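You operate a simulated robot arm through the tools that you are given. There is no shell and no other tool. Be economical: measure what you need, move in short steps, check, and stop when the job is done.

You run a simulated robot arm. Do the job below in one go: nothing can be reset, and whatever is moved stays where it is left.

TASK
Dry the blue lens in the drier; put it in the green tray.
Fine: take it from the rinse basket; drier off, rinse and drier baskets up at the end.
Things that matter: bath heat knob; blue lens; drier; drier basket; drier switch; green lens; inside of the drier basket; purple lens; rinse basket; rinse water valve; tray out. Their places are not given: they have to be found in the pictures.

It is judged by the outcome, as a careful person would: the job done as asked, and still so three seconds after it is handed in. It fails if anything else is knocked over, pushed out of place, dropped, spilled or broken.

THE ROBOT
A 6-joint arm with a two-finger parallel gripper, fixed in place. Base frame: the origin is at the foot of the arm, x ahead of it, y to its left, z up; the work surface is at about z = 861. Readings come in mm, degrees, newtons and seconds.
With the tool pointing down near the work surface it reaches from about 260 to 680 mm from the base axis. Its first joint turns from -66.0 to 66.0 degrees. Payload 2.9 kg.
The TCP is the grasp point between the finger pads, 30 mm short of the fingertips. In the tool frame z runs along the fingers and y along their closing line. The gripper opens to 110 mm. The fingers are 20 mm wide and 10 mm thick; the gripper's body (48 by 112 mm) begins 55 mm behind the TCP.
Orientation is that of the tool frame in the base frame, as [roll, pitch, yaw] about the fixed x, y, z axes, in that order (R = Rz(yaw) Ry(pitch) Rx(roll)). With the fingers straight down and closing along the base's y, the tool's x points along the base's -x, its y along +y and its z along -z.

THE INTERFACE
- The arm moves only by the tool servo_tool. Its argument "plan" is a list of rows, each a list of 3 entries, a list of its own where there are three numbers: the shift along the tool's x, y, z in mm, then the turn, a rotation vector about the tool's x, y, z in degrees, then the finger opening in mm, from 0 to 110. In form: [[[x, y, z], [wx, wy, wz], gripper], ...]. A call has 1 to 12 rows; each row is the pose to reach, as a shift and turn from the pose commanded when the call began, along the tool's axes at that moment. Rows are played at 5 a second. More than 50 mm and 8.6 degrees between two rows, or a gripper value outside its range, and nothing of the call is played. A pose out of reach is approached as far as the arm can. The call stops where the force on the tool passes 60 N (or 10 N more than at its start, if that is more) or the arm is blocked; 0.2 s more then pass. The fingers move at their own pace (about 108 mm/s each) and stop on an object; they squeeze with about 30 N. The grip force told is the motor's: it shows also when the fingers shut on nothing. Time passes only in rows, and 0.2 s behind the last, so rows that repeat a pose let the fingers close. The reply holds the time, the measured pose of the TCP, the force on the tool along the base axes, the opening and the grip force, in the units named above and with some noise, with the torque about the TCP (base axes, N m) and any sound that the robot's microphone picked up.
- Cameras (640 x 400 px; columns grow to the right, rows downward): "scene" is fixed at [64.2, 421, 1390.7]; the picture's right is [-0.87, -0.49, 0.00], its down [-0.25, 0.44, -0.86] and it looks along [0.42, -0.75, -0.51] (base axes); focal length 309 px, centre (320, 200). "wrist" rides on the gripper at [72, 17, -103] in the tool frame; the picture's right is [-0.23, 0.97, 0.00], its down [-0.76, -0.18, -0.62] and it looks along [-0.61, -0.14, 0.78] (tool axes); focal length 222 px, centre (320, 200).
- get_image(camera): a new picture of that camera. No time passes.
- locate(camera, pixels): for up to 12 pixels [column, row] of the newest picture of that camera ("zoom" is the newest enlarged one), the place [x, y, z] in the base frame of the surface seen there, good to about 3 mm. No time passes.
- enlarge(camera, box): a new picture of the part [left, top, right, bottom] of that camera's present view, enlarged. No time passes.
- sign_off(): hands the job in; it is judged then, once.

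Go step by step. Measure first, check grasps and placings, and put right what went wrong. The budget is 80 turns and 34 pictures, counting those below and the enlarged ones. Unless the task says otherwise, let go and move clear before handing in, and close with one line.

The tools are called as name(argument=value, ...) on one line, values as JSON. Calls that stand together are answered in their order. servo_tool: Moves the arm, as the interface text tells. Its arguments: {"type":"object","properties":{"plan":{"type":"array","items":{"type":"array"}}},"required":["plan"]} The other tools are called the same way: get_image (camera) takes a picture; locate (camera, pixels) gives the place of the surface under pixels of a picture; enlarge (camera, box) takes an enlarged picture of a part of a camera's view; sign_off () hands the job in.

At the start:

```text
t: 0.0
tcp_pos: [350.9, -101.5, 1214.2]
ee_rot: [-180.0, -0.1, -180.0]
force: [0.1, 0.8, 0.3]
torque: [0.0, -0.01, -0.02]
gripper_width: 110.1
finger_force: 0.1
```

scene: 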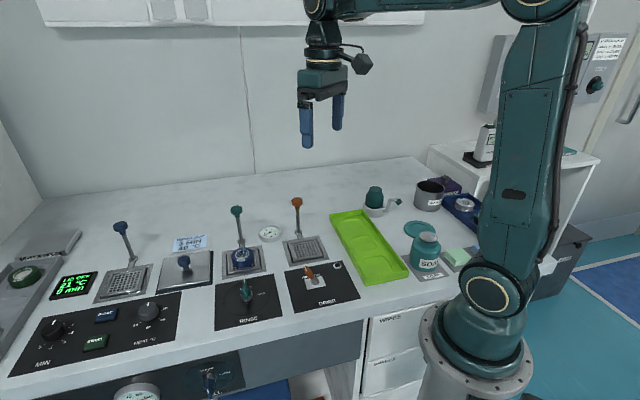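
wrist: 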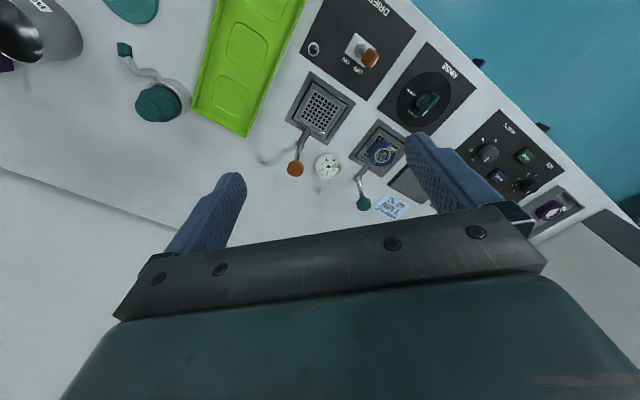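

The scene shows three baskets with levers (blue at 121,227, teal at 236,211, orange at 297,202), plus the drier panel and the green tray. I'll enlarge both views to see the details.

enlarge(camera="scene", box=[200, 180, 420, 318])

enlarge(camera="wrist", box=[270, 0, 590, 220])

enlarge(camera="scene", box=[0, 200, 220, 400])

locate(camera="scene", pixels=[[236, 211], [242, 260], [239, 240], [297, 202], [306, 250], [299, 232], [308, 271], [330, 290], [368, 250], [246, 290], [121, 227], [337, 265]])

locate(camera="wrist", pixels=[[295, 169], [320, 112], [381, 152], [364, 205], [370, 58], [313, 49], [357, 48], [248, 45], [428, 104], [550, 209], [229, 97], [264, 5]])

```text
2.90 times, centred on (310, 249) of scene
```

zoom: 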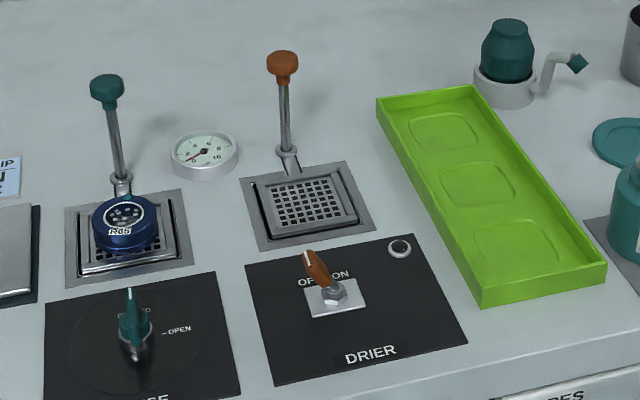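

```text
1.82 times, centred on (430, 110) of wrist
```

zoom: 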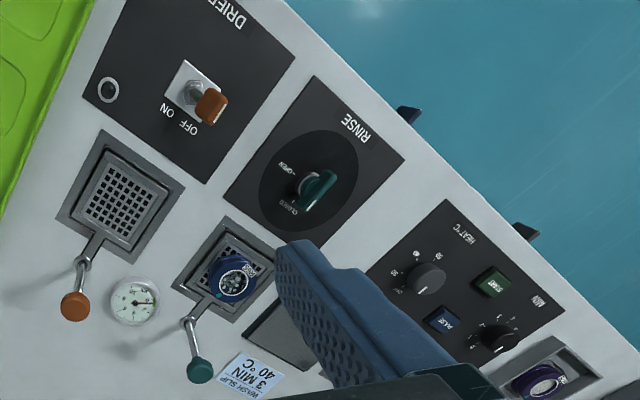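

```text
2.00 times, centred on (110, 300) of scene
```

zoom: 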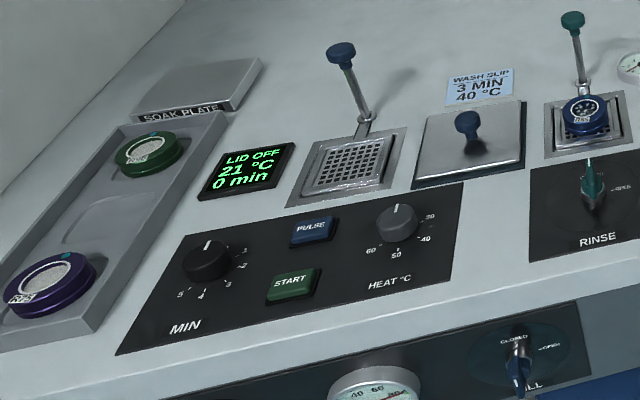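

```text
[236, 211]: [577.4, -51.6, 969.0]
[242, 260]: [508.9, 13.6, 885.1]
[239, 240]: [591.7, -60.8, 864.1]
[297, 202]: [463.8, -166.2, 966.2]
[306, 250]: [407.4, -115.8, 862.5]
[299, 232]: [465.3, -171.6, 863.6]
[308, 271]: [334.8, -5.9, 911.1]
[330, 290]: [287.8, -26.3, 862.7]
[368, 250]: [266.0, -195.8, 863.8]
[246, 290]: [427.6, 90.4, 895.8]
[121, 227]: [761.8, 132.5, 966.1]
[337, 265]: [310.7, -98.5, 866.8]
```

```text
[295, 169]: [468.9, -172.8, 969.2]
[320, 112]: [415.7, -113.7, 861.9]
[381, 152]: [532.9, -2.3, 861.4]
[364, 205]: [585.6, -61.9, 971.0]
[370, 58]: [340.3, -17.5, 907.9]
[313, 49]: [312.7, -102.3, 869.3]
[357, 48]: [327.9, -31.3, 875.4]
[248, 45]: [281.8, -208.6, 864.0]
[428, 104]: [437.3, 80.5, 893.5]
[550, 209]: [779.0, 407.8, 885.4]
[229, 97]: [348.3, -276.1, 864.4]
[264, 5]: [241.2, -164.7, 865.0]
```

The blue lens sits in the rinse basket, both valves look closed, and the bench is rotated about 45° to the base. I'll locate the panel, tray and basket corners to get the axes right.

locate(camera="scene", pixels=[[285, 272], [341, 261.5], [359.5, 298], [295.5, 312], [330, 214.5], [362, 210.5], [407.5, 271], [366, 284.5], [284, 243], [318, 237], [337, 258], [290, 265]])

locate(camera="scene", pixels=[[352.5, 225.5], [363, 243], [373, 261], [383, 270], [224, 252], [260, 247], [266, 270], [223, 277], [301, 234], [299, 222], [241, 243], [245, 254]])

```text
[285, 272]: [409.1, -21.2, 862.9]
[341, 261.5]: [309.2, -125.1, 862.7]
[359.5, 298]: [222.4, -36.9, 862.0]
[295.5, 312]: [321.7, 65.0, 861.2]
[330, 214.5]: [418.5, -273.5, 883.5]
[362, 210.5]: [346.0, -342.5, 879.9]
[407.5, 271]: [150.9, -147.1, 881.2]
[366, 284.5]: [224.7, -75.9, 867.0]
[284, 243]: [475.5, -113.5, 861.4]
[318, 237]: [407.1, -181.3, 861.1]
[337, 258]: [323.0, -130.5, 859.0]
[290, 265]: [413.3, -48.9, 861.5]
```

```text
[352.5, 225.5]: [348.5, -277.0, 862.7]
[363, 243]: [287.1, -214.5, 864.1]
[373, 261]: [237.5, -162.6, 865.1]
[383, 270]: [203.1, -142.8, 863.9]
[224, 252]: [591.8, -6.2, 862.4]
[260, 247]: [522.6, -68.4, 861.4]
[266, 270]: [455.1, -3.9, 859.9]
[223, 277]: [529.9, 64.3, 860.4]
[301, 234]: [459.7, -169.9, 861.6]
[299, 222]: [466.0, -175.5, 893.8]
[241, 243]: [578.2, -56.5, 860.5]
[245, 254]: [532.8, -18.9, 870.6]
```

Bench axes are about 45.6° off the base; the rinse basket is centred near (525,-3) and the drier basket near (410,-115). I'll turn the tool to line up with the bench and come lower for a close look.

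servo_tool(plan=[[[-20, 7, 16], [0, 0, 7.6], 110], [[-40, 14, 32], [0, 0, 15.2], 110], [[-60, 21, 48], [0, 0, 22.8], 110], [[-80, 28, 64], [0, 0, 30.4], 110], [[-100, 35, 80], [0, 0, 38], 110], [[-119, 41, 94], [0, 0, 45.6], 110]])

get_image(camera="wrist")

```text
t: 1.4
tcp_pos: [468.9, -59.0, 1120.4]
ee_rot: [-180.0, 0.0, 134.3]
force: [-1.1, 0.3, 0.3]
torque: [0.0, -0.02, -0.02]
gripper_width: 110.1
finger_force: 0.1
```

```text
28 pictures are left
```

wrist: 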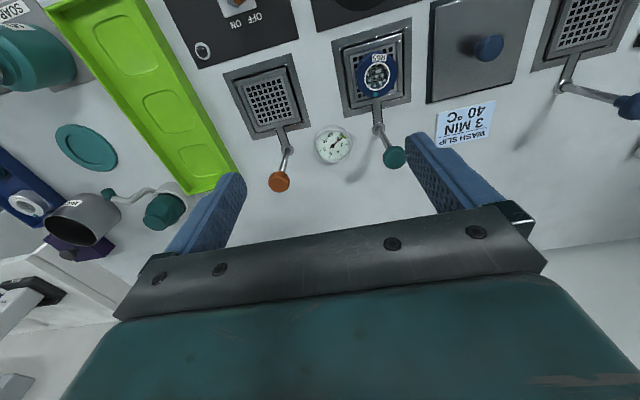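

The view is aligned with the bench: the drier basket is at (270,98) and the lens at (377,75). I'll enlarge that area and read the heights.

enlarge(camera="wrist", box=[190, 0, 430, 200])

locate(camera="wrist", pixels=[[270, 98], [268, 102], [377, 75], [360, 76], [395, 74], [377, 55], [377, 96], [394, 157], [378, 128], [279, 181], [283, 140], [350, 90]])

locate(camera="wrist", pixels=[[243, 90], [293, 78], [303, 120], [252, 132], [342, 50], [402, 38], [403, 96], [350, 107], [203, 160], [167, 112], [125, 45], [202, 50]])

```text
2.00 times, centred on (310, 100) of wrist
```

zoom: 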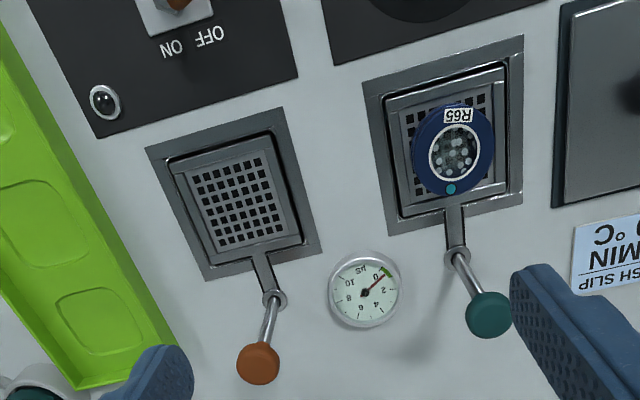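

```text
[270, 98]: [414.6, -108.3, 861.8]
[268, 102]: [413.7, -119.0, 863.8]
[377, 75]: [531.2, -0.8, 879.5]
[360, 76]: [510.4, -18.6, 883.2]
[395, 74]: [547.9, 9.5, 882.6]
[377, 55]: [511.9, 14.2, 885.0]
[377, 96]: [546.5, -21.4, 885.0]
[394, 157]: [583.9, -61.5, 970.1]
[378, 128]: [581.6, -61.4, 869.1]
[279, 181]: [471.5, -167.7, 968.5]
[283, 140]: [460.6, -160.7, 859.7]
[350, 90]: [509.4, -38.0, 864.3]
```

```text
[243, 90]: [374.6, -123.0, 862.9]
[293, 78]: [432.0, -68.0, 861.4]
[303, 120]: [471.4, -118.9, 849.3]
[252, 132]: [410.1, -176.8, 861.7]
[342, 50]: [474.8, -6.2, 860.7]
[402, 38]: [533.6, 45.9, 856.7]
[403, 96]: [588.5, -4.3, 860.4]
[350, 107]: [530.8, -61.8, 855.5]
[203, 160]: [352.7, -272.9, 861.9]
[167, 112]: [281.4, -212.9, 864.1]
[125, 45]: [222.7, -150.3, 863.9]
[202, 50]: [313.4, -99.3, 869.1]
```

The lens centre is about (529,-4), its diameter about 50 mm and its rim at z≈885, sitting on a basket floor at about 862. I'll move above it, opening 80, and check before going down.

servo_tool(plan=[[[-1, 20, 32], [0, 0, 0], 100], [[-1, 40, 64], [0, 0, 0], 90], [[-2, 60, 96], [0, 0, 0], 85], [[-2.5, 81, 130], [0, 0, 0], 80], [[-2.5, 81, 160], [0, 0, 0], 80]])

get_image(camera="wrist")

```text
t: 2.6
tcp_pos: [528.2, -3.4, 961.4]
ee_rot: [-179.9, 0.0, 134.4]
force: [-0.3, -0.4, 0.6]
torque: [0.03, -0.02, 0.01]
gripper_width: 79.7
finger_force: 0.1
```

```text
26 pictures are left
```

wrist: 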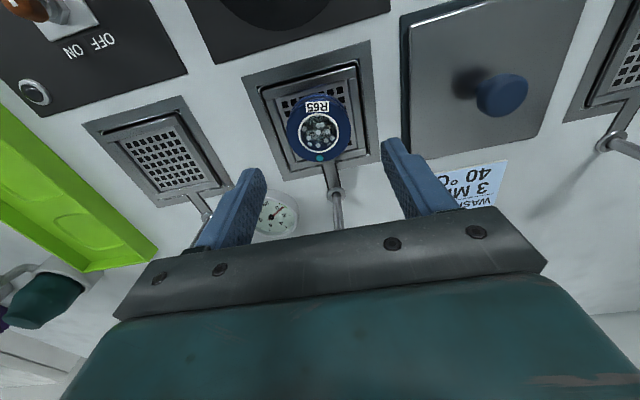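

locate(camera="wrist", pixels=[[287, 127], [350, 127], [319, 96], [319, 157], [319, 130], [300, 103], [269, 100], [362, 85], [336, 192], [153, 148], [130, 140], [190, 140]])

enlarge(camera="wrist", box=[230, 30, 410, 210])

```text
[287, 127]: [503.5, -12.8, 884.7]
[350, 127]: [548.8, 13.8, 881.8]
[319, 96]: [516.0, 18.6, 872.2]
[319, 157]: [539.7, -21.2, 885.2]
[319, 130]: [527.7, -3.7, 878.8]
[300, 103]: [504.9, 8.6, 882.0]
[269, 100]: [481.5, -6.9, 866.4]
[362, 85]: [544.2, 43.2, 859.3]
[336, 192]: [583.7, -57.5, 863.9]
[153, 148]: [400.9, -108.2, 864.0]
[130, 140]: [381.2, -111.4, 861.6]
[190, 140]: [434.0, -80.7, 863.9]
```

```text
2.22 times, centred on (320, 120) of wrist
```

zoom: 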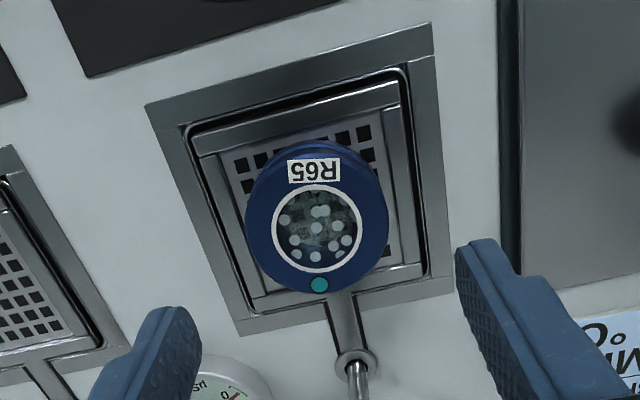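

The lens is wet (droplets visible) and centred between the fingers at about (527,-3). I'll go down so the tips sit about 870, above the basket rim, then close.

servo_tool(plan=[[[0, 0, 25], [0, 0, 0], 80], [[0, 0, 50], [0, 0, 0], 80], [[0, 0, 62], [0, 0, 0], 80], [[0, 0, 62], [0, 0, 0], 80], [[0, 0, 62], [0, 0, 0], 60], [[0, 0, 62], [0, 0, 0], 40], [[0, 0, 62], [0, 0, 0], 40], [[0, 0, 62], [0, 0, 0], 40]])

```text
t: 4.4
tcp_pos: [530.5, -5.8, 900.2]
ee_rot: [-179.9, -0.1, 134.4]
force: [1.1, 0.4, -0.1]
torque: [0.01, -0.02, -0.02]
gripper_width: 53.1
finger_force: 29.5
```

The fingers stopped at 53 mm with 29.5 N, so the lens is held. I'll lift it and move most of the way to the drier basket.

servo_tool(plan=[[[0, 0, -20], [0, 0, 0], 40], [[0, 0, -50], [0, 0, 0], 40], [[0, 0, -90], [0, 0, 0], 40], [[0, 0, -110], [0, 0, 0], 40], [[0, -40, -110], [0, 0, 0], 40], [[0, -80, -110], [0, 0, 0], 40], [[0, -120, -110], [0, 0, 0], 40], [[0, -120, -110], [0, 0, 0], 40]])

get_image(camera="wrist")

get_image(camera="scene")

```text
t: 6.2
tcp_pos: [443.9, -88.5, 1006.3]
ee_rot: [180.0, 0.0, 134.5]
force: [0.8, 0.7, -0.8]
torque: [0.02, 0.0, -0.01]
gripper_width: 53.0
finger_force: 29.3
```

```text
24 pictures are left
```

wrist: 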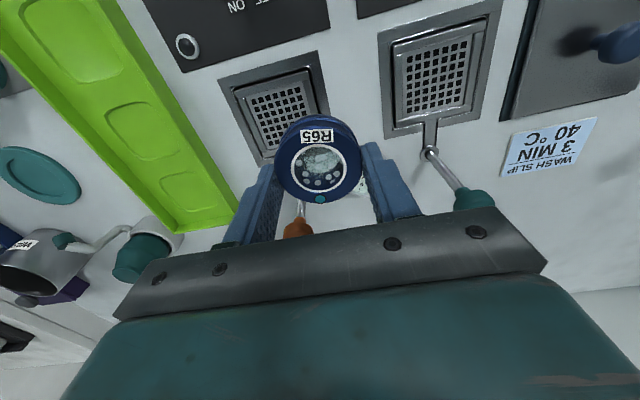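

```text
23 pictures are left
```

scene: 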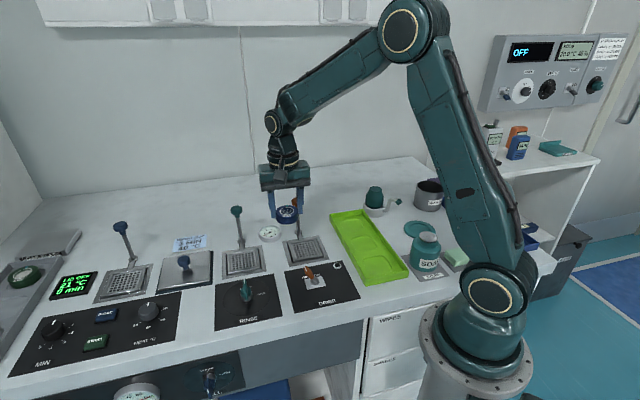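

The lens is held well. I'll locate the drier basket features more precisely in both views, with the fill of the rinse basket as a comparison.

locate(camera="scene", pixels=[[306, 250], [303, 250], [309, 250], [293, 246], [314, 242], [321, 255], [298, 260], [284, 241], [318, 236], [328.5, 259.5], [289, 267.5], [243, 261]])

locate(camera="wrist", pixels=[[222, 82], [316, 54], [250, 95], [304, 80], [260, 140], [275, 112], [434, 76], [301, 210], [382, 35], [498, 4], [482, 117], [386, 136]])

```text
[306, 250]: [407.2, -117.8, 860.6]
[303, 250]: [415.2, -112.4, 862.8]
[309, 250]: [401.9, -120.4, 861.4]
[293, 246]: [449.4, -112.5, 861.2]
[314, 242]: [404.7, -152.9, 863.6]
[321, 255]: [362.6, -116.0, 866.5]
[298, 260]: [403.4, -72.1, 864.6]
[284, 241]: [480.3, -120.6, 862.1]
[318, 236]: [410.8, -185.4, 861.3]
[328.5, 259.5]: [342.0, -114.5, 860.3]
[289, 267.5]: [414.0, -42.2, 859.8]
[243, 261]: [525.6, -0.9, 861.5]
```

```text
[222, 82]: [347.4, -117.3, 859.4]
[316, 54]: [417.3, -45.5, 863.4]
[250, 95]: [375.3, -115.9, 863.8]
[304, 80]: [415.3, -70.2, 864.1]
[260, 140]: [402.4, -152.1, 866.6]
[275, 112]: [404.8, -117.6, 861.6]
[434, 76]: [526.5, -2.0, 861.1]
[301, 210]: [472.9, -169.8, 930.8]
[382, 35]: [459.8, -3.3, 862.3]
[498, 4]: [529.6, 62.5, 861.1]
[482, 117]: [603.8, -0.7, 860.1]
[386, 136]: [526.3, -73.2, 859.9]
```

The drier basket centre averages (411,-116) at the same height as the rinse basket. I'll move over and lower to 1–2 mm above the grasp height, without releasing yet.

servo_tool(plan=[[[2, -20, 0], [0, 0, 0], 40], [[3.7, -43, 0], [0, 0, 0], 40], [[3.7, -43, 35], [0, 0, 0], 40], [[3.7, -43, 70], [0, 0, 0], 40], [[3.7, -43, 95], [0, 0, 0], 40], [[3.7, -43, 105], [0, 0, 0], 40], [[3.7, -43, 105], [0, 0, 0], 40]])

enlarge(camera="wrist", box=[200, 20, 440, 220])

```text
t: 7.8
tcp_pos: [409.0, -116.2, 902.9]
ee_rot: [-179.9, 0.0, 134.4]
force: [0.7, 0.3, -0.3]
torque: [0.0, 0.01, 0.0]
gripper_width: 53.1
finger_force: 30.1
```

```text
2.00 times, centred on (320, 120) of wrist
```

zoom: 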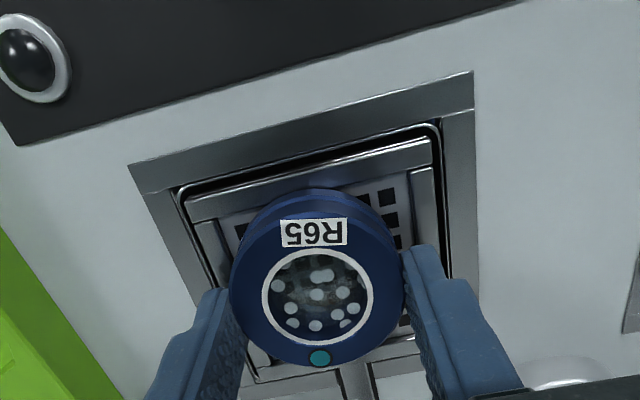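

The lens is over the middle of the basket. I'll lower the last 3 mm, open, and rise clear.

servo_tool(plan=[[[0, 0, 2], [0, 0, 0], 40], [[0, 0, 3], [0, 0, 0], 40], [[0, 0, 3], [0, 0, 0], 55], [[0, 0, 3], [0, 0, 0], 70], [[0, 0, 3], [0, 0, 0], 76], [[0, 0, -20], [0, 0, 0], 76], [[0, 0, -60], [0, 0, 0], 76], [[0, 0, -100], [0, 0, 0], 76], [[0, 0, -140], [0, 0, 0], 60], [[0, 0, -140], [0, 0, 0], 30]])

get_image(camera="wrist")

```text
t: 10.0
tcp_pos: [409.5, -117.2, 1044.2]
ee_rot: [-180.0, 0.0, 134.4]
force: [-0.3, 0.0, 0.3]
torque: [-0.01, 0.0, -0.02]
gripper_width: 30.2
finger_force: 0.2
```

```text
21 pictures are left
```

wrist: 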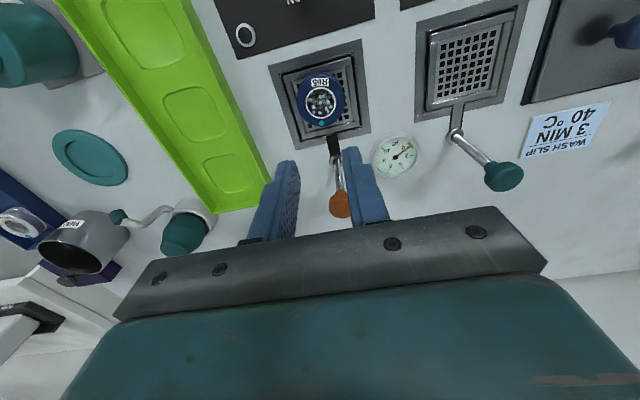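

The lens is in the drier basket. Next I'll look closely at the lever (knob at 340,205) to see how it moves.

enlarge(camera="scene", box=[220, 180, 350, 300])

locate(camera="wrist", pixels=[[340, 205], [332, 203], [340, 195], [337, 160], [333, 145], [334, 137], [320, 100]])

```text
3.33 times, centred on (285, 240) of scene
```

zoom: 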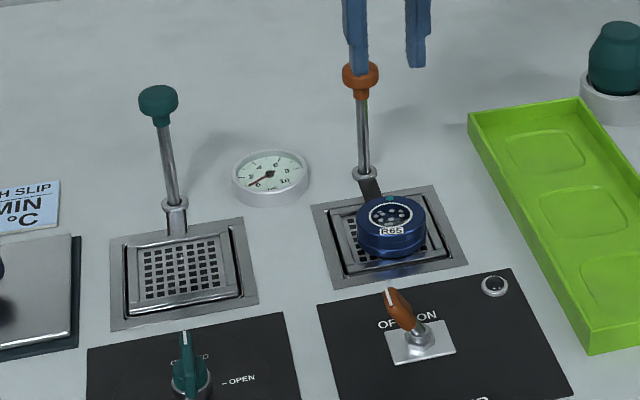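

```text
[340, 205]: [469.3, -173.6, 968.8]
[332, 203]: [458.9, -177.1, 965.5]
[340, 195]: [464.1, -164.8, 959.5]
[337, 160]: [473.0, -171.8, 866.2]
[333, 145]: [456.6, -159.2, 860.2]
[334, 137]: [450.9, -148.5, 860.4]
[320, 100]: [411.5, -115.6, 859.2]
```

The bar between the drier basket and its lever now looks dark, which it didn't before, so I'll check whether the basket or lens has sunk.

enlarge(camera="wrist", box=[260, 30, 400, 230])

locate(camera="wrist", pixels=[[320, 80], [303, 100], [341, 98], [320, 122], [320, 110], [295, 78], [352, 65], [306, 130], [357, 118], [313, 71]])

```text
2.00 times, centred on (330, 130) of wrist
```

zoom: 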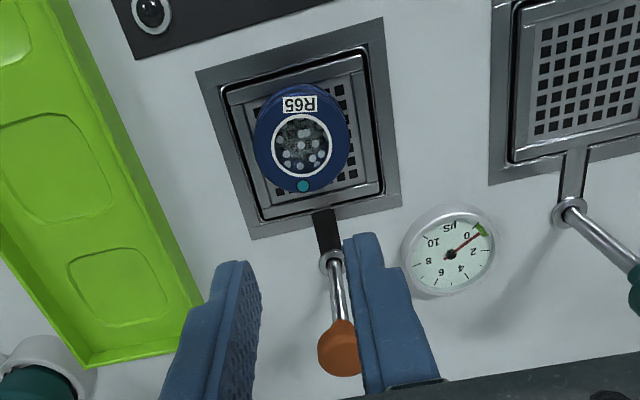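

```text
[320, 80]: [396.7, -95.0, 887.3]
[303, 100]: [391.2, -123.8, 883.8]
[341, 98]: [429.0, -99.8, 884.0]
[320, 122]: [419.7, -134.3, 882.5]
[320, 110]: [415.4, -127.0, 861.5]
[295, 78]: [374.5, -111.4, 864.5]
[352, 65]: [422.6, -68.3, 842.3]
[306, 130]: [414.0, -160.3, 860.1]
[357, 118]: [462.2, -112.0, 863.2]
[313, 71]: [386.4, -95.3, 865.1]
```

The lens is still up at z≈884, so the dark bar was only the arm's reflection. The knob is near (468,-170,966) right above its collar, so the rod looks like a vertical plunger; I'll move over it and come down around it.

servo_tool(plan=[[[0, 0, 0], [0, 0, 0], 60], [[-39, 2.5, 0], [0, 0, 0], 60], [[-78.6, 4.9, 0], [0, 0, 0], 60], [[-78.6, 4.9, 20], [0, 0, 0], 60], [[-78.6, 4.9, 20], [0, 0, 0], 60]])

enlarge(camera="scene", box=[220, 150, 380, 280])

get_image(camera="wrist")

```text
t: 11.2
tcp_pos: [469.8, -169.5, 1022.1]
ee_rot: [180.0, -0.1, 134.4]
force: [-0.2, -0.2, 0.8]
torque: [0.0, 0.0, 0.0]
gripper_width: 59.9
finger_force: 0.0
```

```text
3.08 times, centred on (300, 215) of scene
```

zoom: 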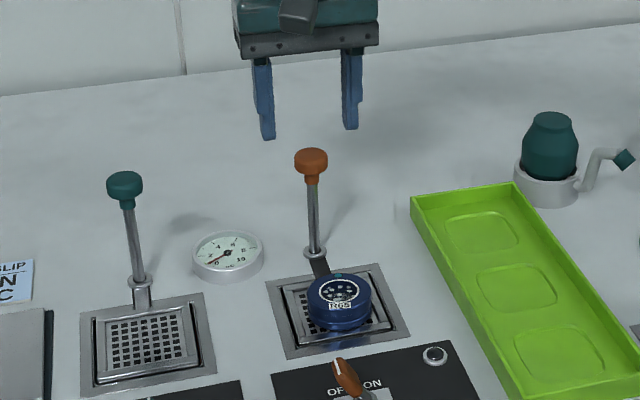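

```text
17 pictures are left
```

wrist: 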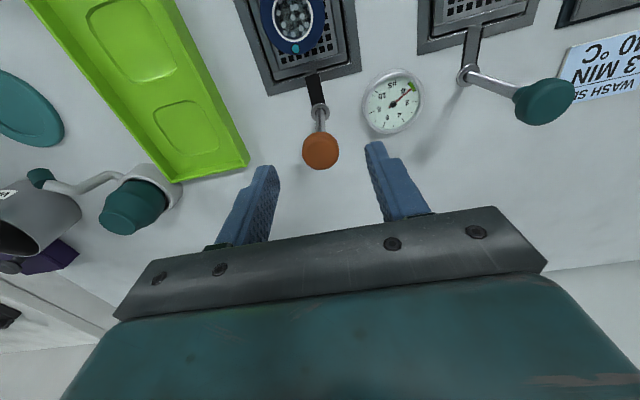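

The knob at (320,150) is centred between the fingers. I'll lower around it and close.

servo_tool(plan=[[[0, 0, 20], [0, 0, 0], 60], [[0, 0, 35], [0, 0, 0], 60], [[0, 0, 35], [0, 0, 0], 40], [[0, 0, 35], [0, 0, 0], 15], [[0, 0, 35], [0, 0, 0], 10], [[0, 0, 35], [0, 0, 0], 10]])

locate(camera="wrist", pixels=[[320, 140], [320, 150], [320, 160], [308, 150], [332, 150]])

```text
t: 12.6
tcp_pos: [468.1, -170.5, 987.8]
ee_rot: [180.0, 0.0, 134.3]
force: [-4.7, -7.2, -2.6]
torque: [-0.2, -0.14, -0.14]
gripper_width: 29.8
finger_force: 44.9
```

```text
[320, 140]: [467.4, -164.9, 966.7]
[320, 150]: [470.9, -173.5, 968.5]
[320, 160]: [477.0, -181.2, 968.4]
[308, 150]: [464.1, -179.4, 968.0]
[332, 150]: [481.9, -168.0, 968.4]
```

The knob is gripped at 30 mm. I'll push down 20 mm gently and read the force.

servo_tool(plan=[[[0, 0, 5], [0, 0, 0], 10], [[0, 0, 10], [0, 0, 0], 10], [[0, 0, 15], [0, 0, 0], 10], [[0, 0, 20], [0, 0, 0], 10]])

enlarge(camera="scene", box=[220, 150, 380, 280])

```text
t: 13.6
tcp_pos: [467.9, -171.3, 966.5]
ee_rot: [-179.9, 0.0, 134.2]
force: [-8.7, -21.0, -0.3]
torque: [0.33, 0.76, 0.19]
gripper_width: 29.3
finger_force: 45.3
```

```text
3.08 times, centred on (300, 215) of scene
```

zoom: 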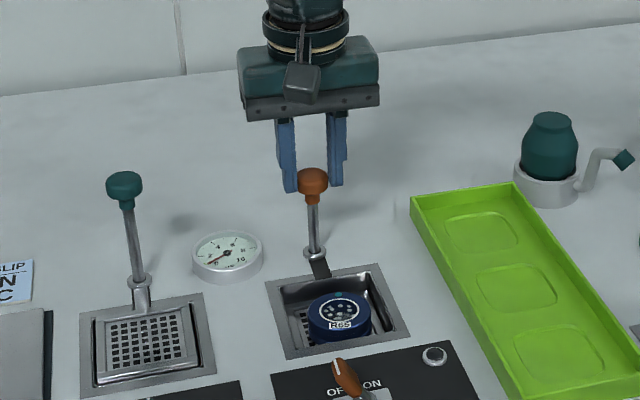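

The basket sank with the knob, so it is a plunger. I'll keep pushing, easing y by -1.5 mm to relieve the side load, until it bottoms.

servo_tool(plan=[[[0, -1, 5], [0, 0, 0], 10], [[0, -1.5, 10], [0, 0, 0], 10], [[0, -1.5, 15], [0, 0, 0], 10], [[0, -1.5, 20], [0, 0, 0], 10], [[0, -1.5, 25], [0, 0, 0], 10], [[0, -1.5, 30], [0, 0, 0], 10], [[0, -1.5, 35], [0, 0, 0], 10], [[0, -1.5, 40], [0, 0, 0], 10]])

```text
t: 15.4
tcp_pos: [467.2, -170.0, 930.6]
ee_rot: [-179.9, 0.1, 134.3]
force: [-13.6, -10.4, 27.0]
torque: [0.06, 1.33, -0.14]
gripper_width: 29.2
finger_force: 45.1
```

Upward force has risen to 27 N at z=930.6, so it's probably near the bottom stop. I'll look before pushing further.

servo_tool(plan=[[[0, 0, 1], [0, 0, 0], 10], [[0, 0, 2], [0, 0, 0], 10]])

enlarge(camera="scene", box=[220, 150, 380, 280])

```text
t: 16.0
tcp_pos: [467.9, -169.4, 929.0]
ee_rot: [179.9, 0.1, 134.4]
force: [-22.4, -5.5, 46.1]
torque: [-0.66, 0.64, -0.21]
gripper_width: 29.4
finger_force: 45.0
```

```text
3.08 times, centred on (300, 215) of scene
```

zoom: 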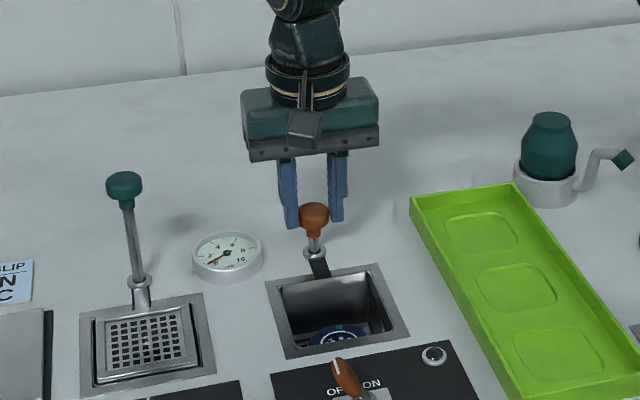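

The basket is fully down with the lens deep in the drier. I'll ease off, release the knob, rise, and move to view the switch.

servo_tool(plan=[[[0, 0, -5], [0, 0, 0], 20], [[0, 0, -5], [0, 0, 0], 60], [[0, 0, -5], [0, 0, 0], 70], [[0, 0, -50], [0, 0, 0], 70], [[0, 0, -95], [0, 0, 0], 70], [[45, 0, -115], [0, 0, 0], 50], [[90, 0, -115], [0, 0, 0], 20], [[135, 10, -115], [0, 0, 0], 0], [[135, 10, -115], [0, 0, 0], 0]])

get_image(camera="wrist")

```text
t: 18.0
tcp_pos: [378.4, -66.2, 1039.2]
ee_rot: [180.0, 0.0, 134.3]
force: [0.7, 0.4, -0.2]
torque: [0.0, 0.05, 0.03]
gripper_width: 0.0
finger_force: 29.6
```

```text
14 pictures are left
```

wrist: 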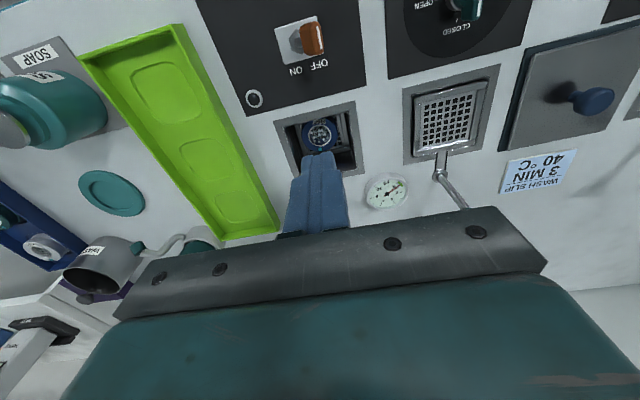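

The basket stays down. The switch at (312,40) leans toward OFF; I'll measure its tip, pivot and plate.

locate(camera="wrist", pixels=[[315, 25], [313, 40], [313, 52], [321, 40], [306, 40], [298, 42], [279, 30], [316, 17], [284, 66], [319, 66], [296, 71]])

enlarge(camera="wrist", box=[230, 0, 370, 120])

```text
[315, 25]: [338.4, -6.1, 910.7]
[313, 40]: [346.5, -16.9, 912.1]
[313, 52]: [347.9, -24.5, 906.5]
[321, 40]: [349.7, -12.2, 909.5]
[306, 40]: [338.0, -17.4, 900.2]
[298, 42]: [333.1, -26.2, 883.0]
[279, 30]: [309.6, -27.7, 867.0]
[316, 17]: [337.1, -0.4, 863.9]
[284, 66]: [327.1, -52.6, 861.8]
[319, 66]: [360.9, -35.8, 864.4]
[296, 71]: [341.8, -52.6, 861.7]
```

```text
3.33 times, centred on (300, 60) of wrist
```

zoom: 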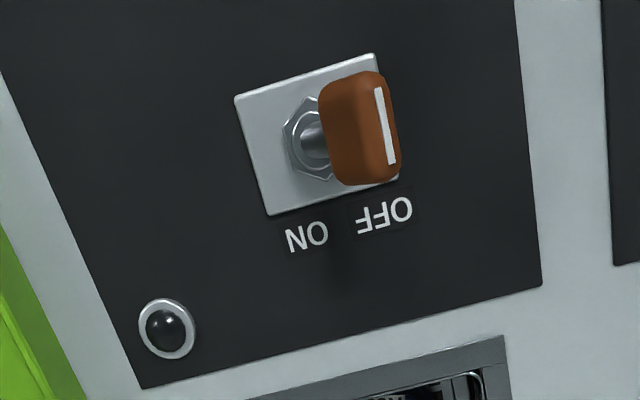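

The paddle leans about 20 mm toward OFF from a pivot near (328,-28), with its tip at z≈911. I'll bring the closed fingers down on its OFF side, leaving a gap.

servo_tool(plan=[[[30, 20, 10], [0, 0, 0], 0], [[62, 43, 20], [0, 0, 0], 0], [[62, 43, 60], [0, 0, 0], 0], [[62, 43, 95], [0, 0, 0], 0], [[62, 43, 116], [0, 0, 0], 0], [[62, 43, 116], [0, 0, 0], 0]])

enlarge(camera="scene", box=[220, 200, 380, 330])

```text
t: 19.4
tcp_pos: [367.4, 7.8, 925.0]
ee_rot: [-180.0, 0.0, 134.4]
force: [0.3, 0.0, -0.2]
torque: [-0.02, 0.0, -0.02]
gripper_width: 0.0
finger_force: 30.1
```

```text
3.08 times, centred on (300, 265) of scene
```

zoom: 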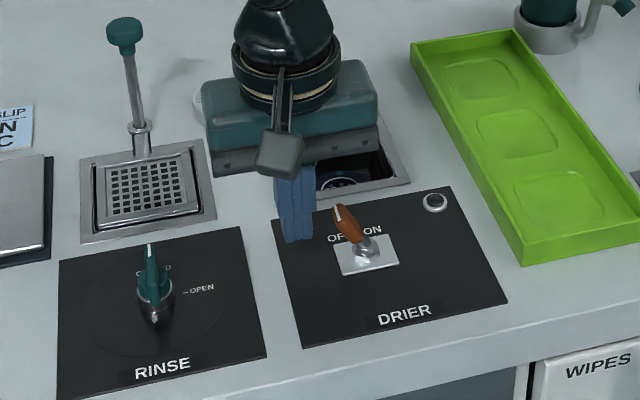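

The fingers are beside the paddle on the OFF side. I'll push across toward ON in small steps.

servo_tool(plan=[[[0, -8, 0], [0, 0, 0], 0], [[0, -16, 0], [0, 0, 0], 0], [[0, -24, 0], [0, 0, 0], 0], [[0, -30, 0], [0, 0, 0], 0], [[0, -36, 0], [0, 0, 0], 0], [[0, -42, 0], [0, 0, 0], 0], [[0, -47, 0], [0, 0, 0], 0], [[0, -51, 0], [0, 0, 0], 0]])

enlarge(camera="scene", box=[220, 200, 380, 330])

```text
t: 21.2
tcp_pos: [334.0, -24.6, 923.8]
ee_rot: [179.6, 0.0, 134.8]
force: [14.6, 21.7, -5.4]
torque: [0.67, -0.51, -0.02]
gripper_width: 0.0
finger_force: 30.1
heard: click
```

```text
3.08 times, centred on (300, 265) of scene
```

zoom: 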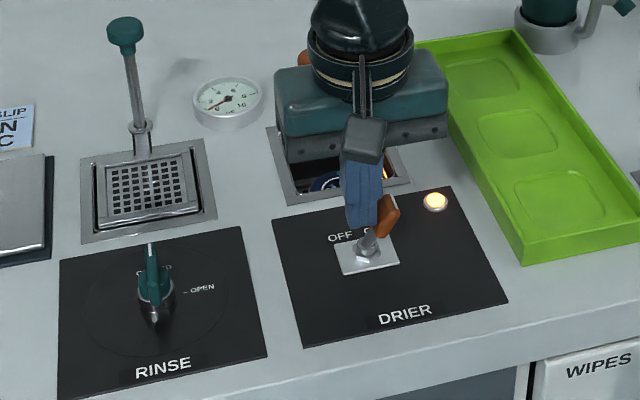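

Click heard and the lamp is lit, so the drier is on. I'll back off, rise to view the lens, and let it dry.

servo_tool(plan=[[[0, 8, 0], [0, 0, 0], 0], [[0, 12, -30], [0, 0, 0], 0], [[0, 12, -75], [0, 0, 0], 0], [[-25, 8, -116], [0, 0, 0], 0], [[-50, 8, -116], [0, 0, 0], 0], [[-50, 8, -116], [0, 0, 0], 0], [[-50, 8, -116], [0, 0, 0], 0], [[-50, 8, -116], [0, 0, 0], 0], [[-50, 8, -116], [0, 0, 0], 0], [[-50, 8, -116], [0, 0, 0], 0], [[-50, 8, -116], [0, 0, 0], 0], [[-50, 8, -116], [0, 0, 0], 0]])

servo_tool(plan=[[[0, 0, 0], [0, 0, 0], 0], [[0, 0, 0], [0, 0, 0], 0], [[0, 0, 0], [0, 0, 0], 0], [[0, 0, 0], [0, 0, 0], 0], [[0, 0, 0], [0, 0, 0], 0], [[0, 0, 0], [0, 0, 0], 0], [[0, 0, 0], [0, 0, 0], 0], [[0, 0, 0], [0, 0, 0], 0], [[0, 0, 0], [0, 0, 0], 0], [[0, 0, 0], [0, 0, 0], 0], [[0, 0, 0], [0, 0, 0], 0], [[0, 0, 0], [0, 0, 0], 0]])

enlarge(camera="wrist", box=[230, 20, 390, 180])

```text
t: 23.8
tcp_pos: [373.1, -59.4, 1040.1]
ee_rot: [180.0, 0.0, 134.4]
force: [-0.2, -0.1, 0.4]
torque: [-0.01, -0.01, 0.03]
gripper_width: 0.1
finger_force: 30.2
```

```text
t: 26.4
tcp_pos: [371.6, -59.4, 1040.1]
ee_rot: [180.0, -0.1, 134.5]
force: [0.5, 0.3, 0.4]
torque: [-0.04, -0.03, 0.01]
gripper_width: 0.2
finger_force: 29.9
```

```text
2.50 times, centred on (310, 100) of wrist
```

zoom: 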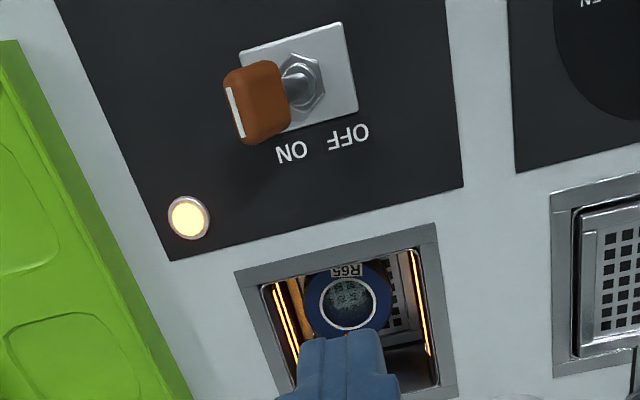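

The heaters glow and the drops on the glass are shrinking about 5 s in. I'll wait about 5 s more and look again.

servo_tool(plan=[[[-4, 0, -5], [0, 0, 0], 0], [[-4, 0, -5], [0, 0, 0], 0], [[-4, 0, -5], [0, 0, 0], 0], [[-4, 0, -5], [0, 0, 0], 0], [[-4, 0, -5], [0, 0, 0], 0], [[-4, 0, -5], [0, 0, 0], 0], [[-4, 0, -5], [0, 0, 0], 0], [[-4, 0, -5], [0, 0, 0], 0], [[-4, 0, -5], [0, 0, 0], 0], [[-4, 0, -5], [0, 0, 0], 0], [[-4, 0, -5], [0, 0, 0], 0], [[-4, 0, -5], [0, 0, 0], 0]])

servo_tool(plan=[[[20, 0, 0], [0, 0, 0], 0], [[20, 0, 0], [0, 0, 0], 0], [[20, 0, 0], [0, 0, 0], 0], [[20, 0, 0], [0, 0, 0], 0], [[20, 0, 0], [0, 0, 0], 0], [[20, 0, 0], [0, 0, 0], 0], [[20, 0, 0], [0, 0, 0], 0], [[20, 0, 0], [0, 0, 0], 0], [[20, 0, 0], [0, 0, 0], 0], [[20, 0, 0], [0, 0, 0], 0], [[20, 0, 0], [0, 0, 0], 0], [[20, 0, 0], [0, 0, 0], 0]])

enlarge(camera="wrist", box=[270, 60, 390, 200])

```text
t: 29.0
tcp_pos: [374.1, -61.0, 1044.9]
ee_rot: [180.0, -0.1, 134.4]
force: [0.5, 0.4, 0.4]
torque: [0.0, -0.03, -0.03]
gripper_width: 0.0
finger_force: 30.4
```

```text
t: 31.6
tcp_pos: [361.3, -46.8, 1046.3]
ee_rot: [180.0, 0.1, 134.5]
force: [-0.5, 0.6, -0.2]
torque: [0.02, 0.0, 0.0]
gripper_width: 0.1
finger_force: 29.8
```

```text
2.86 times, centred on (330, 130) of wrist
```

zoom: 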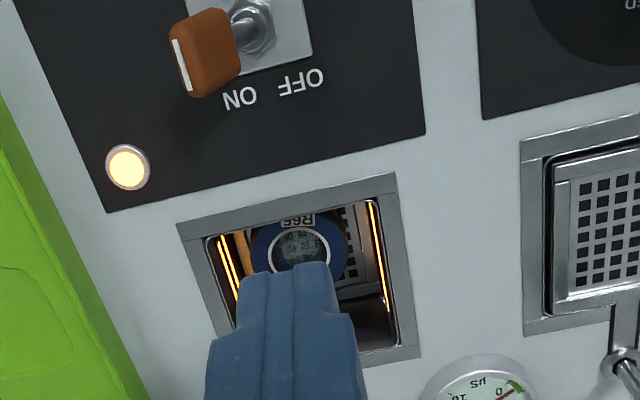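

Drops look fainter, but the fingers hide part of the glass. I'll move to the ON side of the switch, which I need anyway, for a clear view, and let more time pass.

servo_tool(plan=[[[18, -30, 0], [0, 0, 0], 0], [[37, -64, 0], [0, 0, 0], 0], [[37, -64, 20], [0, 0, 0], 0], [[37, -64, 20], [0, 0, 0], 0], [[37, -64, 20], [0, 0, 0], 0], [[37, -64, 20], [0, 0, 0], 0], [[37, -64, 20], [0, 0, 0], 0], [[37, -64, 20], [0, 0, 0], 0], [[37, -64, 20], [0, 0, 0], 0], [[37, -64, 20], [0, 0, 0], 0], [[37, -64, 20], [0, 0, 0], 0], [[37, -64, 20], [0, 0, 0], 0]])

enlarge(camera="wrist", box=[310, 80, 470, 200])

```text
t: 34.2
tcp_pos: [291.1, -63.8, 1024.5]
ee_rot: [180.0, 0.1, 134.4]
force: [-0.7, 0.0, 1.3]
torque: [0.01, 0.02, 0.02]
gripper_width: 0.0
finger_force: 30.2
```

```text
3.33 times, centred on (390, 140) of wrist
```

zoom: 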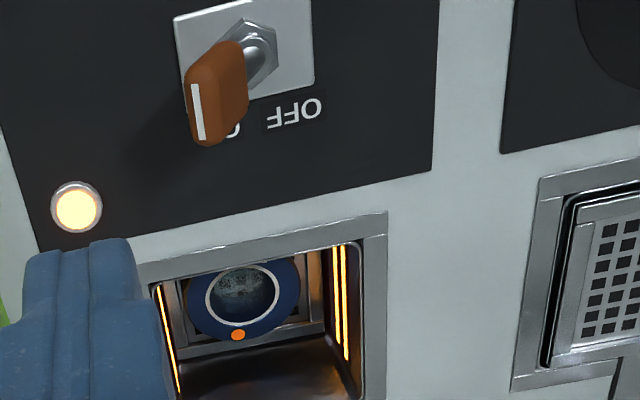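

The drops are gone and the dot on the rim has turned from teal to orange, so the lens is dry. I'll lower on the ON side and push the switch back to OFF.

servo_tool(plan=[[[0, 0, 45], [0, 0, 0], 0], [[0, 0, 90], [0, 0, 0], 0], [[0, 0, 101], [0, 0, 0], 0], [[0, 10, 101], [0, 0, 0], 0], [[0, 18, 101], [0, 0, 0], 0], [[0, 26, 101], [0, 0, 0], 0], [[0, 32, 101], [0, 0, 0], 0], [[0, 38, 101], [0, 0, 0], 0], [[0, 44, 101], [0, 0, 0], 0], [[0, 49, 101], [0, 0, 0], 0], [[0, 52, 101], [0, 0, 0], 0]])

```text
t: 36.6
tcp_pos: [328.0, -29.5, 925.0]
ee_rot: [180.0, 0.1, 134.3]
force: [-1.7, -1.6, 1.5]
torque: [-0.01, 0.06, 0.01]
gripper_width: 0.0
finger_force: 29.7
```

No click was reported and force is low, so I'll look at the switch and lamp.

enlarge(camera="scene", box=[220, 200, 380, 330])

```text
3.08 times, centred on (300, 265) of scene
```

zoom: 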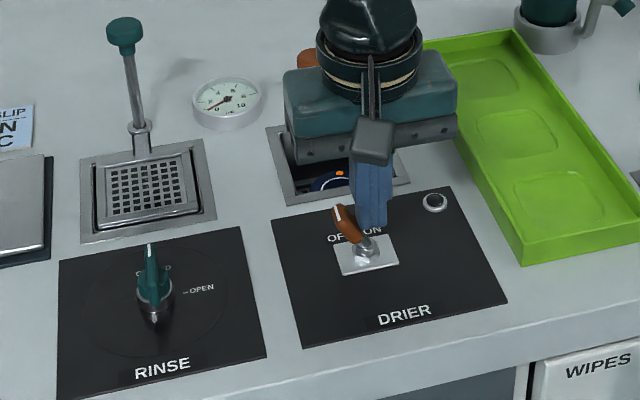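

Drier is OFF and the lamp is out. I'll back away, rise, and go over the lowered knob at (468,-170) with fingers open.

servo_tool(plan=[[[0, -12, 0], [0, 0, 0], 0], [[0, -12, -45], [0, 0, 0], 0], [[0, -12, -90], [0, 0, 0], 0], [[-45, -8, -95], [0, 0, 0], 20], [[-90, -5, -95], [0, 0, 0], 40], [[-135, 0, -95], [0, 0, 0], 60], [[-175, 2, -95], [0, 0, 0], 60], [[-198, 2, -95], [0, 0, 0], 60], [[-198, 2, -70], [0, 0, 0], 60], [[-198, 2, -70], [0, 0, 0], 60]])

enlarge(camera="wrist", box=[200, 0, 440, 240])

```text
t: 38.8
tcp_pos: [466.4, -167.7, 996.9]
ee_rot: [-180.0, 0.1, 134.4]
force: [-0.2, -0.4, 0.2]
torque: [-0.01, 0.03, -0.01]
gripper_width: 60.0
finger_force: 0.1
```

```text
1.67 times, centred on (320, 120) of wrist
```

zoom: 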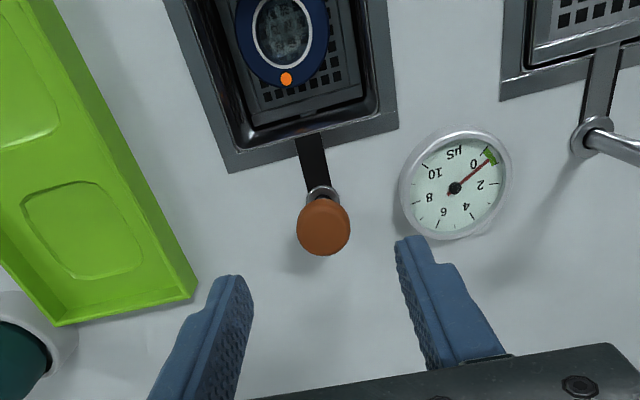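

The lens is clear of drops and the knob is centred. I'll descend to z≈926, close on the knob, and begin lifting.

servo_tool(plan=[[[-1, 0, 35], [0, 0, 0], 60], [[-1, 0, 60], [0, 0, 0], 55], [[-1, 0, 71], [0, 0, 0], 50], [[-1, 0, 71], [0, 0, 0], 30], [[-1, 0, 71], [0, 0, 0], 10], [[-1, 0, 71], [0, 0, 0], 10], [[-1, 0, 66], [0, 0, 0], 10], [[-1, 0, 60], [0, 0, 0], 10], [[-1, 0, 54], [0, 0, 0], 10]])

```text
t: 40.8
tcp_pos: [466.0, -169.9, 941.5]
ee_rot: [-179.9, -0.1, 134.3]
force: [-6.2, -5.8, -4.4]
torque: [-0.28, 0.01, -0.22]
gripper_width: 29.8
finger_force: 45.3
```

The knob is gripped and rising with low force. I'll raise the remaining 43 mm or so to the top.

servo_tool(plan=[[[0, 0, -6], [0, 0, 0], 10], [[0, 0, -12], [0, 0, 0], 10], [[0, 0, -18], [0, 0, 0], 10], [[0, 0, -24], [0, 0, 0], 10], [[0, 0, -30], [0, 0, 0], 10], [[0, 0, -36], [0, 0, 0], 10], [[0, 0, -41], [0, 0, 0], 10], [[0, 0, -45], [0, 0, 0], 10]])

enlarge(camera="wrist", box=[200, 0, 440, 240])

```text
t: 42.6
tcp_pos: [467.7, -169.4, 983.9]
ee_rot: [-179.9, -0.1, 134.3]
force: [1.2, -16.7, -25.6]
torque: [-0.9, -0.78, -0.16]
gripper_width: 29.7
finger_force: 45.0
```

```text
1.67 times, centred on (320, 120) of wrist
```

zoom: 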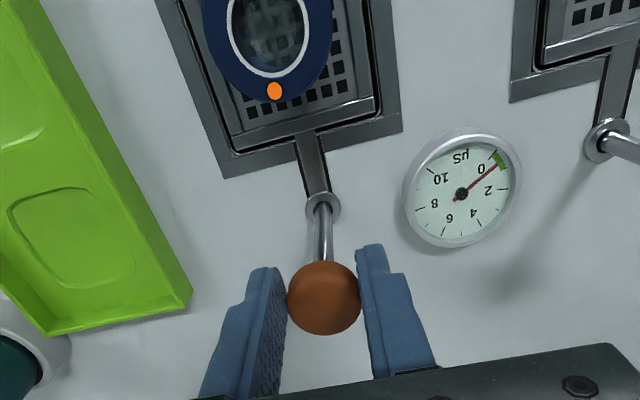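

The basket is at its top stop (25 N upward load). I'll release, rise and move above the lens at (410,-117).

servo_tool(plan=[[[0, 0, 1], [0, 0, 0], 20], [[0, 0, 1], [0, 0, 0], 50], [[0, 0, 1], [0, 0, 0], 80], [[0, 0, -30], [0, 0, 0], 80], [[0, 0, -56], [0, 0, 0], 80], [[40, -2, -56], [0, 0, 0], 80], [[78, -5, -56], [0, 0, 0], 80], [[78, -5, -20], [0, 0, 0], 80], [[78, -5, 10], [0, 0, 0], 80], [[78, -5, 10], [0, 0, 0], 80]])

get_image(camera="wrist")

locate(camera="wrist", pixels=[[287, 127], [350, 127], [319, 96], [319, 157]])

```text
t: 44.8
tcp_pos: [409.1, -115.2, 975.3]
ee_rot: [180.0, 0.0, 134.4]
force: [0.8, 0.5, 0.9]
torque: [0.01, 0.03, -0.02]
gripper_width: 80.0
finger_force: 0.1
```

```text
4 pictures are left
```

wrist: 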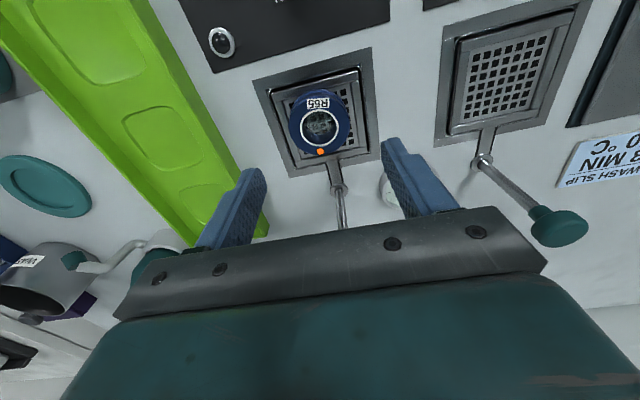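

```text
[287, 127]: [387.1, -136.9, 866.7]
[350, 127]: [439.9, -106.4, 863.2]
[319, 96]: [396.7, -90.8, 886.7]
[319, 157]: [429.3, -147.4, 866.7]
```

The lens is up and dry; the basket stays up. I'll measure the tray slots in this picture (middle slot about (157,137)), then grasp.

locate(camera="wrist", pixels=[[157, 137], [122, 122], [157, 105], [190, 155], [157, 170], [90, 50], [215, 205], [125, 160], [190, 120], [290, 122], [349, 120], [320, 150]])

servo_tool(plan=[[[0, 0, 30], [0, 0, 0], 80], [[0, 0, 60], [0, 0, 0], 80], [[0, 0, 75], [0, 0, 0], 80], [[0, 0, 75], [0, 0, 0], 80], [[0, 0, 75], [0, 0, 0], 60], [[0, 0, 75], [0, 0, 0], 40], [[0, 0, 75], [0, 0, 0], 40], [[0, 0, 75], [0, 0, 0], 40]])

```text
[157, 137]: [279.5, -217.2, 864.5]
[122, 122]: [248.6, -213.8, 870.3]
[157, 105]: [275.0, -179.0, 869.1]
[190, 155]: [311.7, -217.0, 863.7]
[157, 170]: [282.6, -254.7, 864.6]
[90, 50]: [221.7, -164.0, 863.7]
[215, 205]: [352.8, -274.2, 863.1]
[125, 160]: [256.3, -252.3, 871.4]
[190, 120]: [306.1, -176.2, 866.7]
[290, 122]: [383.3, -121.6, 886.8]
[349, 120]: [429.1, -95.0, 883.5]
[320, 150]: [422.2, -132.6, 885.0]
```

```text
t: 46.6
tcp_pos: [409.5, -115.9, 900.7]
ee_rot: [180.0, 0.0, 134.5]
force: [0.6, -0.6, -0.7]
torque: [0.01, 0.0, 0.0]
gripper_width: 53.1
finger_force: 29.7
```

The lens is gripped again (53 mm). Before moving to the middle slot, about (285,-212), I'll check the jar and bottle heights near the tray.

locate(camera="scene", pixels=[[427, 238], [424, 258], [375, 190], [374, 205], [396, 201], [418, 228], [410, 250], [429, 185]])

servo_tool(plan=[[[0, 0, -30], [0, 0, 0], 40], [[0, 0, -70], [0, 0, 0], 40], [[0, 0, -110], [0, 0, 0], 40], [[0, 0, -130], [0, 0, 0], 40], [[0, 0, -130], [0, 0, 0], 40]])

```text
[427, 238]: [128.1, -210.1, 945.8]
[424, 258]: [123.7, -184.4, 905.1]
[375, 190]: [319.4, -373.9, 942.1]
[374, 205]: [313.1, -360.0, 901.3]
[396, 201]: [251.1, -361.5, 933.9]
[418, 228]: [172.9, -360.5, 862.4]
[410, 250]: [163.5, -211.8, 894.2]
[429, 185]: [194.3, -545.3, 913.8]
```

```text
t: 47.8
tcp_pos: [408.7, -117.7, 1031.2]
ee_rot: [-180.0, 0.0, 134.4]
force: [-0.4, -0.5, -0.3]
torque: [0.01, 0.02, -0.01]
gripper_width: 53.1
finger_force: 30.1
```

All neighbours are at z≤946 and well clear of the middle slot. I'll carry the lens over the slot while turning 45° so the fingers have room between the tray walls.

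servo_tool(plan=[[[3, -26, 0], [0, 0, -7.5], 40], [[6, -52, 0], [0, 0, -15], 40], [[9, -78, 0], [0, 0, -22.5], 40], [[12, -104, 0], [0, 0, -30], 40], [[16, -130, 0], [0, 0, -37.5], 40], [[19, -155, 0], [0, 0, -45], 40], [[19, -155, 40], [0, 0, -45], 40], [[19, -155, 80], [0, 0, -45], 40], [[19, -155, 80], [0, 0, -45], 40]])

get_image(camera="wrist")

```text
t: 49.8
tcp_pos: [287.4, -211.0, 949.7]
ee_rot: [-180.0, 0.0, 179.3]
force: [0.1, 0.5, 0.3]
torque: [-0.02, -0.01, 0.01]
gripper_width: 52.9
finger_force: 30.1
```

```text
3 pictures are left
```

wrist: 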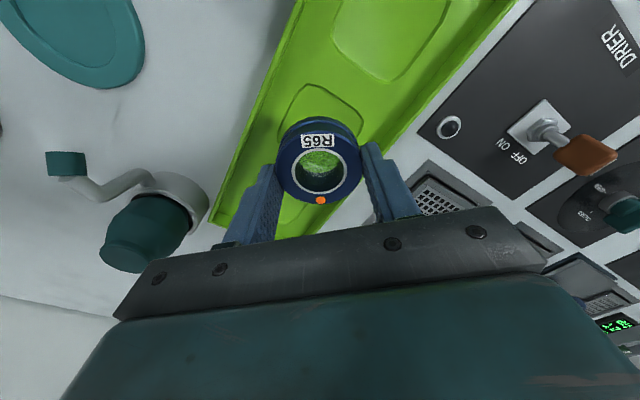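

The glass is clear and the lens is over the tray's middle slot. I'll lower gently to near the floor and feel for contact.

servo_tool(plan=[[[0, 0, 20], [0, 0, 0], 40], [[0, 0, 38], [0, 0, 0], 40], [[0, 0, 44], [0, 0, 0], 40], [[0, 0, 46], [0, 0, 0], 40], [[0, 0, 46], [0, 0, 0], 40]])

enlarge(camera="wrist", box=[200, 40, 440, 240])

```text
t: 51.0
tcp_pos: [285.8, -211.5, 903.0]
ee_rot: [180.0, 0.0, 179.4]
force: [0.1, 0.1, -0.7]
torque: [0.01, 0.01, 0.01]
gripper_width: 52.8
finger_force: 30.1
```

```text
2.00 times, centred on (320, 140) of wrist
```

zoom: 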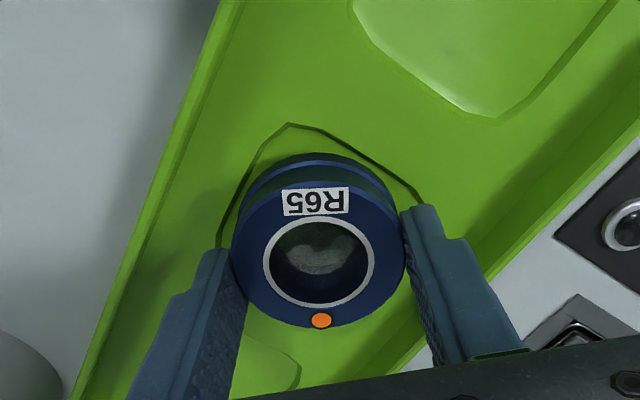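

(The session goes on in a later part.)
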